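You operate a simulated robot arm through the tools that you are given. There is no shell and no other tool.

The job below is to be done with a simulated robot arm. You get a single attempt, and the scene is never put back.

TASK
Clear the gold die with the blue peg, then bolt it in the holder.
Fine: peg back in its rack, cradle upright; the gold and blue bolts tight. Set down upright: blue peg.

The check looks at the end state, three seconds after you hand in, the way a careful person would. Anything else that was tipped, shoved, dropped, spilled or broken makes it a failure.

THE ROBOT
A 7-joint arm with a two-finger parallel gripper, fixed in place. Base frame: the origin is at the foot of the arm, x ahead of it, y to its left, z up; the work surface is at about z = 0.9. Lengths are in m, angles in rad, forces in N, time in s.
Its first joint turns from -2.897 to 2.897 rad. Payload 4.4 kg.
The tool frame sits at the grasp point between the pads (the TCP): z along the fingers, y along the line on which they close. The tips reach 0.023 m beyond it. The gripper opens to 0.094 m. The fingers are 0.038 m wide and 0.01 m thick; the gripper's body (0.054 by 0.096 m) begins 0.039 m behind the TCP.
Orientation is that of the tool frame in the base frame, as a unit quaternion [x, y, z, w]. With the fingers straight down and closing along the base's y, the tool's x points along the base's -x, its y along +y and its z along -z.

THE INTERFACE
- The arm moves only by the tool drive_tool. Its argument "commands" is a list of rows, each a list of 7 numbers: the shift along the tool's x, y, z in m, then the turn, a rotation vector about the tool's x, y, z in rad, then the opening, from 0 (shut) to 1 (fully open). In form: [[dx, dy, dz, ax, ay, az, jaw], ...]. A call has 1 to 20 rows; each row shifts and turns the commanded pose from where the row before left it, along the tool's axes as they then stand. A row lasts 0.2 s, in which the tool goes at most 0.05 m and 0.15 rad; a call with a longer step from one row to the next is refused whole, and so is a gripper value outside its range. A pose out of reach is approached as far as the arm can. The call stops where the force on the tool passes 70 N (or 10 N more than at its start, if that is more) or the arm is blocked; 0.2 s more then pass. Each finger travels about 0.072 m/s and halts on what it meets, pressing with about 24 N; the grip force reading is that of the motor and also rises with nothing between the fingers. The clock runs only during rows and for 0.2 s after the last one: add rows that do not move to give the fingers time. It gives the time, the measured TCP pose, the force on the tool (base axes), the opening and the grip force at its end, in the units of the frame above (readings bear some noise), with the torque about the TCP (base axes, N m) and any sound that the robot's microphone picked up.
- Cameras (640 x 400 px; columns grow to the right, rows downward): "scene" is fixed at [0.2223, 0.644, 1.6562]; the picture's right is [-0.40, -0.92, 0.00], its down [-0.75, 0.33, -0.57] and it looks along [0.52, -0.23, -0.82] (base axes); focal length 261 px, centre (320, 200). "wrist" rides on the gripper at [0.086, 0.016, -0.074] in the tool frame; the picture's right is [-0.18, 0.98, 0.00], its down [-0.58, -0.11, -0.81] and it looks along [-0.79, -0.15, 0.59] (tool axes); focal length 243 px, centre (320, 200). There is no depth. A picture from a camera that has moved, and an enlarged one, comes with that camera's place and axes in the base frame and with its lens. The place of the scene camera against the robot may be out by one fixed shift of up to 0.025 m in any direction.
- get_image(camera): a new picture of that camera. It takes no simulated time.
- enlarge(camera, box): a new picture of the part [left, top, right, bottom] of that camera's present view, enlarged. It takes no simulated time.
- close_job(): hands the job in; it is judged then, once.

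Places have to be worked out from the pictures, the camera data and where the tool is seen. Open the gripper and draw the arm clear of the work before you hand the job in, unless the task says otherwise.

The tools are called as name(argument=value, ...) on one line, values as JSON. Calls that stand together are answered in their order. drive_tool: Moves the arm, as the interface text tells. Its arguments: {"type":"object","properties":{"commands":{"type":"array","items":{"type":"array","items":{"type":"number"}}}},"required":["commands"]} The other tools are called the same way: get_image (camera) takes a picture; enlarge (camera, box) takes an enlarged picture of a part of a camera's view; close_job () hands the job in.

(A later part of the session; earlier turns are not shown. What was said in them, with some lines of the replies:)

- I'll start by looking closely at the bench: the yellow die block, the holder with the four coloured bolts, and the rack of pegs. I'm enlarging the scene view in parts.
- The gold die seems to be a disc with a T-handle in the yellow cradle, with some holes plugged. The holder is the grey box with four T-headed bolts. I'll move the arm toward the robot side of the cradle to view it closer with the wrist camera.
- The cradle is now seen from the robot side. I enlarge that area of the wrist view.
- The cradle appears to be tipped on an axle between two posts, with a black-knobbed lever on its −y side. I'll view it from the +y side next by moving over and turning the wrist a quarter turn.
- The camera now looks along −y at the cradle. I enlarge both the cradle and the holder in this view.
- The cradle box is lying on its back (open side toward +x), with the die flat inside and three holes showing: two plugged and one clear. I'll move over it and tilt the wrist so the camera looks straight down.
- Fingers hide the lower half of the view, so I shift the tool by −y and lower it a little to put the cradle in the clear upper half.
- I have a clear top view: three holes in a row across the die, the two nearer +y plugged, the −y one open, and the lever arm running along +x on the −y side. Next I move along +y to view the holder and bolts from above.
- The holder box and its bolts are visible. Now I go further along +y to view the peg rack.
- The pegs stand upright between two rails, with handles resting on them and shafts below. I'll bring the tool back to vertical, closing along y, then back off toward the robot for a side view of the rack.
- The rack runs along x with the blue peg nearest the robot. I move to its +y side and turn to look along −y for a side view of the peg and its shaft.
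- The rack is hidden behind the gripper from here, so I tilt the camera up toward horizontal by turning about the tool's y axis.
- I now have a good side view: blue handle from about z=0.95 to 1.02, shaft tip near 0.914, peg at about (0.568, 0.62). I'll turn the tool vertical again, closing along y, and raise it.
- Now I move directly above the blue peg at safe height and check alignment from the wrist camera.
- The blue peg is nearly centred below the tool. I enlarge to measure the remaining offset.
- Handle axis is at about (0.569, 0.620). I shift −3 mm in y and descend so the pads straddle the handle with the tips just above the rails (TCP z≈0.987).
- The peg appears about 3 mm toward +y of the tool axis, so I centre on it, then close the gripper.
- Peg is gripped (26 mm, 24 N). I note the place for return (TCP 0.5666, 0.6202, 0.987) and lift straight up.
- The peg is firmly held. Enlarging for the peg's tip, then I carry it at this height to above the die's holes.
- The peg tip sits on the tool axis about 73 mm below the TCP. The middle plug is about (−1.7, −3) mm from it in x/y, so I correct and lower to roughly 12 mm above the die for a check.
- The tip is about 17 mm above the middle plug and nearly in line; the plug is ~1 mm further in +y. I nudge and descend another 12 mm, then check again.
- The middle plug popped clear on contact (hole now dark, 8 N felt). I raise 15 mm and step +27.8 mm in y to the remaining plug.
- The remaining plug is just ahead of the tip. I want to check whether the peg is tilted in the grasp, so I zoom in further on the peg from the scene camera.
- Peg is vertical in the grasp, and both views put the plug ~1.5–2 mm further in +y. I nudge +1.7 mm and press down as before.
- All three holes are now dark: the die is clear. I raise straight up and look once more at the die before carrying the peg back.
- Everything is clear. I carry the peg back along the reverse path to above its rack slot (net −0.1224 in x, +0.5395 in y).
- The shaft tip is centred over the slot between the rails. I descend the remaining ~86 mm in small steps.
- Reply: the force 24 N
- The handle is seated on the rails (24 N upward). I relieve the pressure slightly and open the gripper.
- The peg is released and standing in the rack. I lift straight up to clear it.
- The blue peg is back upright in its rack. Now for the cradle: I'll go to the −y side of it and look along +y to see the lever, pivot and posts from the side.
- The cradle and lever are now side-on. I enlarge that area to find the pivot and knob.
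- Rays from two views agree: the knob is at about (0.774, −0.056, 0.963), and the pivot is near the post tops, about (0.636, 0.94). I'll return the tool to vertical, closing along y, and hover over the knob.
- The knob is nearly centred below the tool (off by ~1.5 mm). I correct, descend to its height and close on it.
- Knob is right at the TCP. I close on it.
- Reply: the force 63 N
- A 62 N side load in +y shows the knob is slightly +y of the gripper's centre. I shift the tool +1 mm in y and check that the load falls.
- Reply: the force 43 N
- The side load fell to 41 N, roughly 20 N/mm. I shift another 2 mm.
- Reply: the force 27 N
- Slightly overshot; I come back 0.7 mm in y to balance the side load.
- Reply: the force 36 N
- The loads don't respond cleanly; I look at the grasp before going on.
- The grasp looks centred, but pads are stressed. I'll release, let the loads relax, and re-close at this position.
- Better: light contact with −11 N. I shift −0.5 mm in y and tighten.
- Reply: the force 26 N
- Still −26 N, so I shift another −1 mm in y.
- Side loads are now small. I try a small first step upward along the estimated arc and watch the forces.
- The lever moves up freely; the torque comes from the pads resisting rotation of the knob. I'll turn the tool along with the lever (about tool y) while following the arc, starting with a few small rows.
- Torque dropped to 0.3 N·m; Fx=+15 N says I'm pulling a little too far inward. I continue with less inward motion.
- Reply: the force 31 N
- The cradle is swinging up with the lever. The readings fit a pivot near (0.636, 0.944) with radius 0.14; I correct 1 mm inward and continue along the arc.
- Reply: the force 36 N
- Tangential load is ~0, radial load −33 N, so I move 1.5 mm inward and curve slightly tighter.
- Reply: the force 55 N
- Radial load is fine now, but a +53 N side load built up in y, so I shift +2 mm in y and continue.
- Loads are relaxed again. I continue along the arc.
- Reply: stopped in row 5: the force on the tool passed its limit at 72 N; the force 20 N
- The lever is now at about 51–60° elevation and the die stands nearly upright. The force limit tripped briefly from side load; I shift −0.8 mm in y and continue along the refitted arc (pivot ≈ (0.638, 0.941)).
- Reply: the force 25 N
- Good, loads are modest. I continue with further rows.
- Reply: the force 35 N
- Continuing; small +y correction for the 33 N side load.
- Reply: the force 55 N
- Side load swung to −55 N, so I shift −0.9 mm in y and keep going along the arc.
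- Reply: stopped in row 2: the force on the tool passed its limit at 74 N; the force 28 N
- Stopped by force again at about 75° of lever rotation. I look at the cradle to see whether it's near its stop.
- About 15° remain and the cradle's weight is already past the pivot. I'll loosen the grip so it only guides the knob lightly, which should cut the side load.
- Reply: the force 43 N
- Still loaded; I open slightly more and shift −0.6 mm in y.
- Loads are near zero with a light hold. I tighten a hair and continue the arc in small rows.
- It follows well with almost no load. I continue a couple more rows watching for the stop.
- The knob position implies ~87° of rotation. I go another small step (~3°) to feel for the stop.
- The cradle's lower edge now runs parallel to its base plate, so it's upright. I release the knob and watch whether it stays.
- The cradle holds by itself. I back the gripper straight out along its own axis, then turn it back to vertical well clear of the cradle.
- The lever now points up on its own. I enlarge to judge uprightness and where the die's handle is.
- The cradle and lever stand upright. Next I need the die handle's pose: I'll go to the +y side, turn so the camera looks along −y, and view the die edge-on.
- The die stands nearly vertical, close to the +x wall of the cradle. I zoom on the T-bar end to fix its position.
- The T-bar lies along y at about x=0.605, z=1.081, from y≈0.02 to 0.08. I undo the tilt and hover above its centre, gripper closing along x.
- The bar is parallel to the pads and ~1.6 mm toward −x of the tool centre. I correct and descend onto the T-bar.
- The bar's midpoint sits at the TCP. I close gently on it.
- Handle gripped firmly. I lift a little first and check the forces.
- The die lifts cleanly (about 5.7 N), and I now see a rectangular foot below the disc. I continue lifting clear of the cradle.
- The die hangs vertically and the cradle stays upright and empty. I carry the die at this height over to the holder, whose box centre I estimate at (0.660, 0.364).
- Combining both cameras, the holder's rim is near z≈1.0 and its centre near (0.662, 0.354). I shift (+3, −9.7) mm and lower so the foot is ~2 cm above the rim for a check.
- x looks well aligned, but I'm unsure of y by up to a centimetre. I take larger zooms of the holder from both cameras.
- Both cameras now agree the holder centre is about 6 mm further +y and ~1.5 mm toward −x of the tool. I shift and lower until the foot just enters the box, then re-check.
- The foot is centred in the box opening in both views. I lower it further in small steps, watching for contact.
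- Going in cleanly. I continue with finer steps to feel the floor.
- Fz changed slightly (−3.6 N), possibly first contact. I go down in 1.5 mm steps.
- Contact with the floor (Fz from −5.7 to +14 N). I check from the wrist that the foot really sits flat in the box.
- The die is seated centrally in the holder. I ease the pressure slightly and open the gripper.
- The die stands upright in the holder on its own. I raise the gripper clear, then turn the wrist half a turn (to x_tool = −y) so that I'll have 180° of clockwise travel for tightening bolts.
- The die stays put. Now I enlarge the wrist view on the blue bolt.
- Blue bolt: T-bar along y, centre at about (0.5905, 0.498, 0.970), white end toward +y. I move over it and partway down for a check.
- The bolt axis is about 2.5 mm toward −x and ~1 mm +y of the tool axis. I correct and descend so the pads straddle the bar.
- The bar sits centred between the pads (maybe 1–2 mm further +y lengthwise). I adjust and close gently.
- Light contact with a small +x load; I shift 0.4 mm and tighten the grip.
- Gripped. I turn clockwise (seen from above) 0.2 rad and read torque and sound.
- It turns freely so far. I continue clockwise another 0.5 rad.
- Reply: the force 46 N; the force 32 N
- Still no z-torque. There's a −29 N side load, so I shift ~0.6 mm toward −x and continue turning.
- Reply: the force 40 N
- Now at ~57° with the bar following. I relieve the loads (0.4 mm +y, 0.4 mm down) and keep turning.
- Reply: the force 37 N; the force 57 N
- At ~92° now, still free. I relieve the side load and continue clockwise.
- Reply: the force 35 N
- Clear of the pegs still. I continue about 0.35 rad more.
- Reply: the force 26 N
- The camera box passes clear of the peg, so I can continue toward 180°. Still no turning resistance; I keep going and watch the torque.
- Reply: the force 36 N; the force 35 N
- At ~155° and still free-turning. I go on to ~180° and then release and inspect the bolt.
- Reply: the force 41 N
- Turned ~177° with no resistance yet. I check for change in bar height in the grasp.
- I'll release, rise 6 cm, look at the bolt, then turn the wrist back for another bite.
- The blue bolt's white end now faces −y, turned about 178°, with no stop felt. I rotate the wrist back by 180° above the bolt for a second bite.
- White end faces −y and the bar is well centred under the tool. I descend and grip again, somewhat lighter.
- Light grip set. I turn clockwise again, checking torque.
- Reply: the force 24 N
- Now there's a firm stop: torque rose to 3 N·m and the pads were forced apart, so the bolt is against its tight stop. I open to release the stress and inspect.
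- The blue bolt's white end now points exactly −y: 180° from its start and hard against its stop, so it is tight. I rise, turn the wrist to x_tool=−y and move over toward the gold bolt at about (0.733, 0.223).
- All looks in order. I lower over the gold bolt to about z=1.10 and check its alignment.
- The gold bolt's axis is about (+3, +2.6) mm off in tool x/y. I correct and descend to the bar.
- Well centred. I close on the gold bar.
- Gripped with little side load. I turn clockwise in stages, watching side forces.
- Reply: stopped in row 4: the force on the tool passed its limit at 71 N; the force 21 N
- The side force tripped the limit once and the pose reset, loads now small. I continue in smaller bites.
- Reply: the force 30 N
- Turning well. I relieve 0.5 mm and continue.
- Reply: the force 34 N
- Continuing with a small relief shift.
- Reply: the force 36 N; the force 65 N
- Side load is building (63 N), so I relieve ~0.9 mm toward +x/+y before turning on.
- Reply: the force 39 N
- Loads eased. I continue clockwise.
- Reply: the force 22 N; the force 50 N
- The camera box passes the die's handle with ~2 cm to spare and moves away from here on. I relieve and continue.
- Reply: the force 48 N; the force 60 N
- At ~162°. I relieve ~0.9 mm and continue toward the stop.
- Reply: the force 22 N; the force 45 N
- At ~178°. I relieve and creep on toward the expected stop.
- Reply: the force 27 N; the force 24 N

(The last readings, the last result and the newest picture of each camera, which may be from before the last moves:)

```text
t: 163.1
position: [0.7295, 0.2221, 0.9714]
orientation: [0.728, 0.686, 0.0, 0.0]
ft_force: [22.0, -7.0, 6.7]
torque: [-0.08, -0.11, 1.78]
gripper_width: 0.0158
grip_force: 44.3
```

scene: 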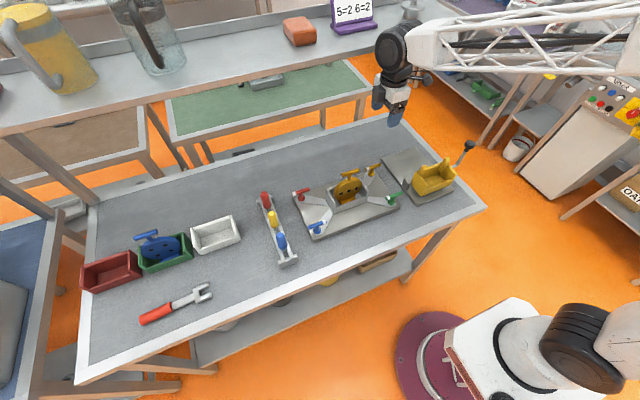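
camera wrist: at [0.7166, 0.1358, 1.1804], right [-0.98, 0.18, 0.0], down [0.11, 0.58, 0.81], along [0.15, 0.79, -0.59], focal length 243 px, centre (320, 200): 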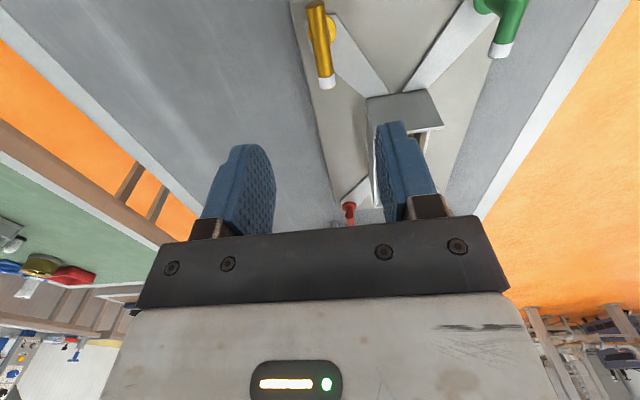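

The stop is found at 180° (1.7–1.8 N·m with the pads starting to slip): the gold bolt is tight. I open without turning back and rise.

drive_tool(commands=[[0, 0, 0, 0, 0, 0, 0.3], [0, 0, 0, 0, 0, 0, 0.6], [0, 0, 0, 0, 0, 0, 0.6], [0, 0, -0.03, 0, 0, 0, 0.6], [0, 0, -0.04, 0, 0, 0, 0.6], [0, 0, -0.04, 0, 0, 0, 0.6], [0, 0, -0.04, 0, 0, 0, 0.6], [0, 0, -0.04, 0, 0, 0, 0.6], [0, 0, -0.04, 0, 0, 0, 0.6]])

get_image(camera="wrist")

enlarge(camera="scene", box=[270, 120, 450, 250])

```text
t: 165.1
position: [0.7273, 0.2201, 1.1996]
orientation: [0.727, 0.687, -0.001, 0.0]
ft_force: [-0.2, 0.3, -0.4]
torque: [-0.01, -0.03, 0.01]
gripper_width: 0.0566
grip_force: 0.1
```

```text
taken
camera wrist: at [0.7498, 0.3054, 1.2747], right [0.97, -0.24, 0.0], down [-0.14, -0.57, 0.81], along [-0.2, -0.78, -0.59], focal length 243 px, centre (320, 200)
```

wrist: 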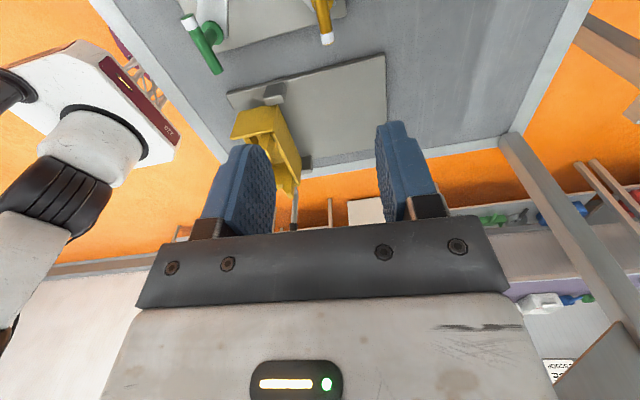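

```text
3.08 times, centred on (360, 185) of scene
camera zoom: at [0.2223, 0.644, 1.6562], right [-0.4, -0.92, 0.0], down [-0.75, 0.33, -0.57], along [0.52, -0.23, -0.82], focal length 803 px, centre (197, 246)
```

zoom: 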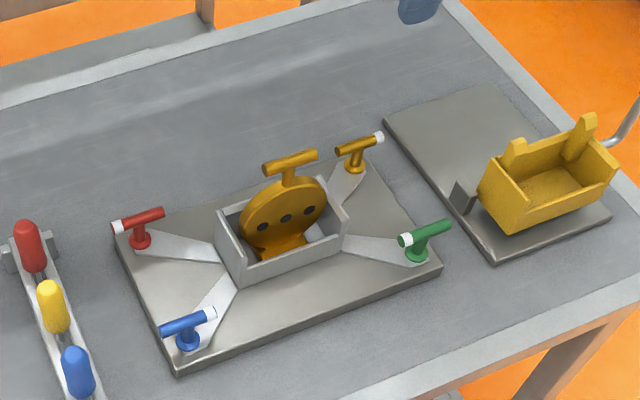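

Both bolts' white ends have flipped to −y, the die is upright and the other two bolts are untouched. I zoom in to verify the blue bolt's angle against the original view.

enlarge(camera="scene", box=[300, 205, 350, 250])

enlarge(camera="scene", box=[350, 150, 400, 195])

enlarge(camera="scene", box=[400, 130, 480, 210])

enlarge(camera="scene", box=[240, 180, 320, 275])

```text
8.89 times, centred on (325, 228) of scene
camera zoom: at [0.2223, 0.644, 1.6562], right [-0.4, -0.92, 0.0], down [-0.75, 0.33, -0.57], along [0.52, -0.23, -0.82], focal length 2320 px, centre (276, -44)
```

zoom: 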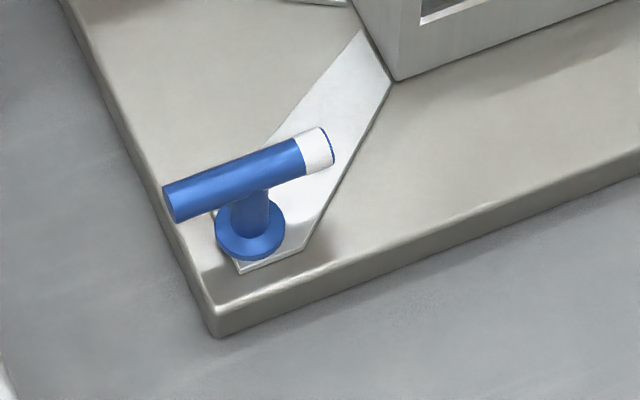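

```text
8.89 times, centred on (375, 172) of scene
camera zoom: at [0.2223, 0.644, 1.6562], right [-0.4, -0.92, 0.0], down [-0.75, 0.33, -0.57], along [0.52, -0.23, -0.82], focal length 2320 px, centre (-169, 444)
```

zoom: 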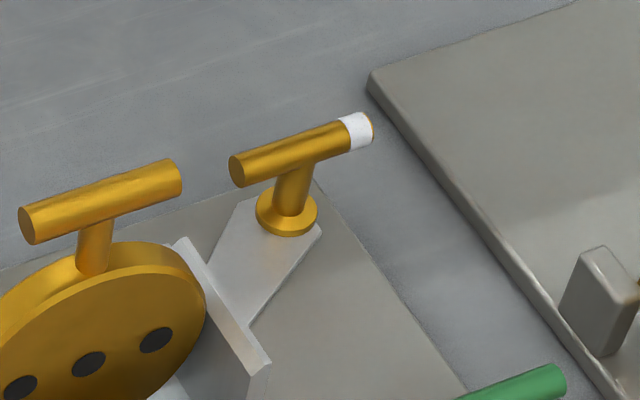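

```text
5.00 times, centred on (440, 170) of scene
camera zoom: at [0.2223, 0.644, 1.6562], right [-0.4, -0.92, 0.0], down [-0.75, 0.33, -0.57], along [0.52, -0.23, -0.82], focal length 1305 px, centre (-280, 350)
```

zoom: 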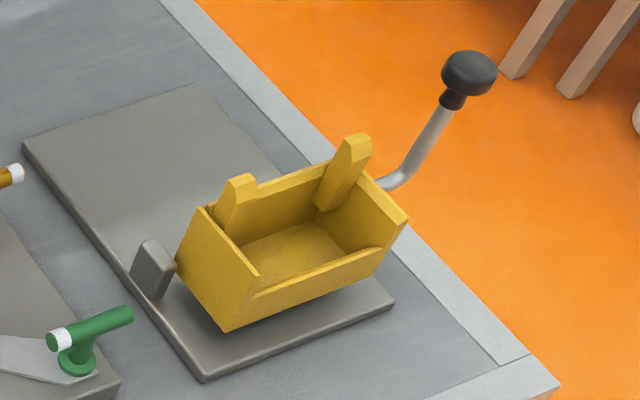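

```text
4.21 times, centred on (280, 228) of scene
camera zoom: at [0.2223, 0.644, 1.6562], right [-0.4, -0.92, 0.0], down [-0.75, 0.33, -0.57], along [0.52, -0.23, -0.82], focal length 1099 px, centre (488, 84)
```

zoom: 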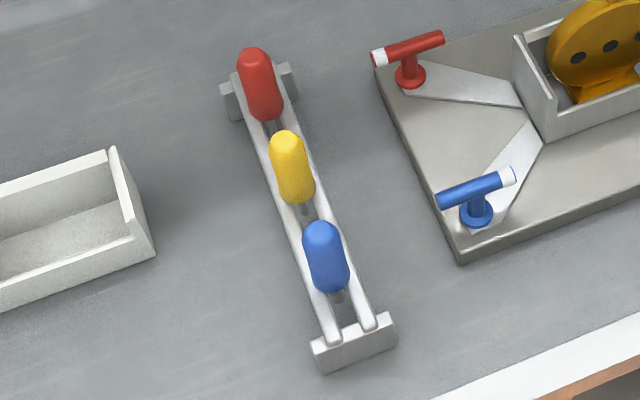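

The blue bar covers exactly its original outline with the white end swapped: a full 180°. The holder plate, cradle, rack and pegs are all in place. I open the gripper fully and draw the arm up and clear.

drive_tool(commands=[[0, 0, -0.045, 0, 0, 0, 1], [0, 0, -0.045, 0, 0, 0, 1], [0, 0, -0.045, 0, 0, 0, 1], [0, 0, -0.045, 0, 0, 0, 1], [0, 0, 0, 0, 0, -0.1428, 1], [0, 0, 0, 0, 0, -0.1428, 1], [0, 0, 0, 0, 0, -0.1428, 1], [0, 0, 0, 0, 0, -0.1428, 1], [0, 0, 0, 0, 0, -0.1428, 1], [0, 0, 0, 0, 0, -0.1428, 1], [0, 0, 0, 0, 0, -0.1428, 1], [0, 0, 0, 0, 0, -0.1428, 1], [0, 0, 0, 0, 0, -0.1428, 1], [0, 0, 0, 0, 0, -0.1428, 1], [0, 0, 0, 0, 0, -0.1428, 1]])

drive_tool(commands=[[0.045, 0, 0, 0, 0, 0, 1], [0.045, 0, 0, 0, 0, 0, 1], [0.045, 0, 0, 0, 0, 0, 1], [0.045, 0, 0, 0, 0, 0, 1], [0.045, 0, 0, 0, 0, 0, 1], [0.045, 0, 0, 0, 0, 0, 1], [0, 0, 0, 0, 0, 0, 1]])

get_image(camera="scene")

get_image(camera="wrist")

```text
t: 168.3
position: [0.7296, 0.2219, 1.3827]
orientation: [0.028, 1.0, 0.0, -0.001]
ft_force: [0.4, -0.2, -0.1]
torque: [0.01, 0.01, -0.04]
gripper_width: 0.094
grip_force: 0.1
```

```text
t: 169.9
position: [0.4602, 0.2368, 1.3817]
orientation: [0.03, 1.0, 0.0, 0.0]
ft_force: [-0.1, -0.2, 0.7]
torque: [0.0, 0.0, 0.01]
gripper_width: 0.094
grip_force: 0.2
```

```text
taken
```

scene: 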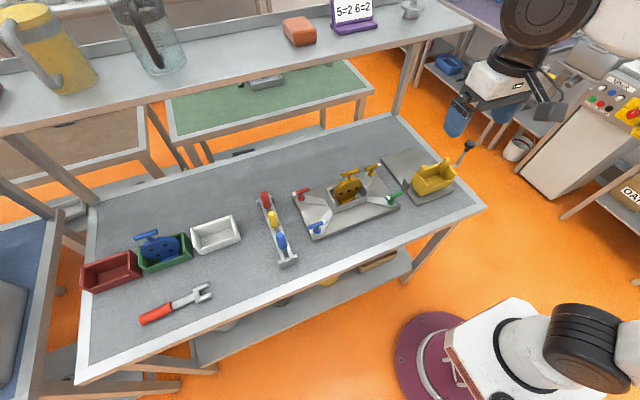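

```text
taken
camera wrist: at [0.3755, 0.2584, 1.4562], right [0.24, 0.97, 0.0], down [0.57, -0.14, 0.81], along [0.78, -0.19, -0.59], focal length 243 px, centre (320, 200)
```

wrist: 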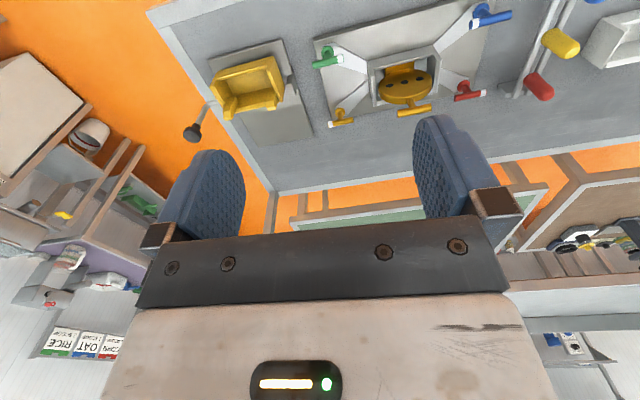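

The arm is clear with the gripper open. One last close look at the die in its holder before handing in.

enlarge(camera="wrist", box=[310, 20, 500, 140])

enlarge(camera="scene", box=[320, 155, 385, 215])

```text
3.33 times, centred on (405, 80) of wrist
camera zoom: at [0.3755, 0.2584, 1.4562], right [0.24, 0.97, 0.0], down [0.57, -0.14, 0.81], along [0.78, -0.19, -0.59], focal length 809 px, centre (37, 600)
```

zoom: 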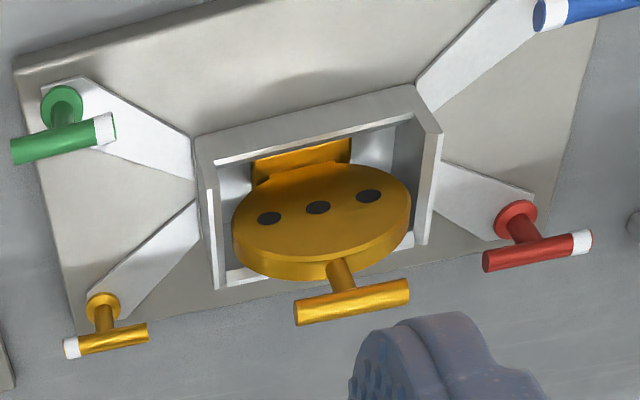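

```text
6.67 times, centred on (352, 185) of scene
camera zoom: at [0.2223, 0.644, 1.6562], right [-0.4, -0.92, 0.0], down [-0.75, 0.33, -0.57], along [0.52, -0.23, -0.82], focal length 1740 px, centre (103, 300)
```

zoom: 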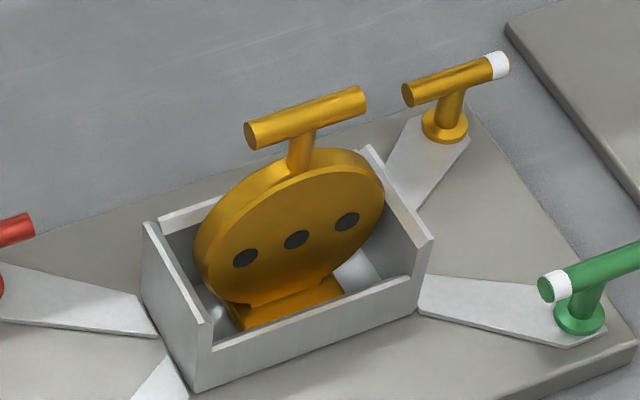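

Everything is where it should be:
- **Die:** its three holes are clear and it stands upright in the holder.
- **Bolts:** gold and blue are turned 180° to their stops; red and green are untouched.
- **Cradle:** it is upright.
- **Blue peg:** it is upright in its rack.
- **Arm:** it is clear, with the gripper open.

I hand the job in.

close_job()

```text
The job is handed in.
```

I cleared the gold die with the blue peg, seated it in the holder and tightened the gold and blue bolts. The job is handed in; I haven't seen the verdict.

- **Die:** both plugged holes were pushed clear, and the third was already open. The die stands upright in the holder, roughly centred.
- **Bolts:** gold and blue each turned 180° clockwise to a firm stop. Red and green were not touched.
- **Cradle:** I swung it upright with its lever, and it stayed level after I let go.
- **Blue peg:** it is back upright in its rack slot.
- **Arm:** it is drawn clear of the work with the gripper fully open.

The 70 N force stop tripped three times, from side loads on the cradle lever and the gold bolt. The last pictures show the holder, cradle and rack in place and no other object disturbed.
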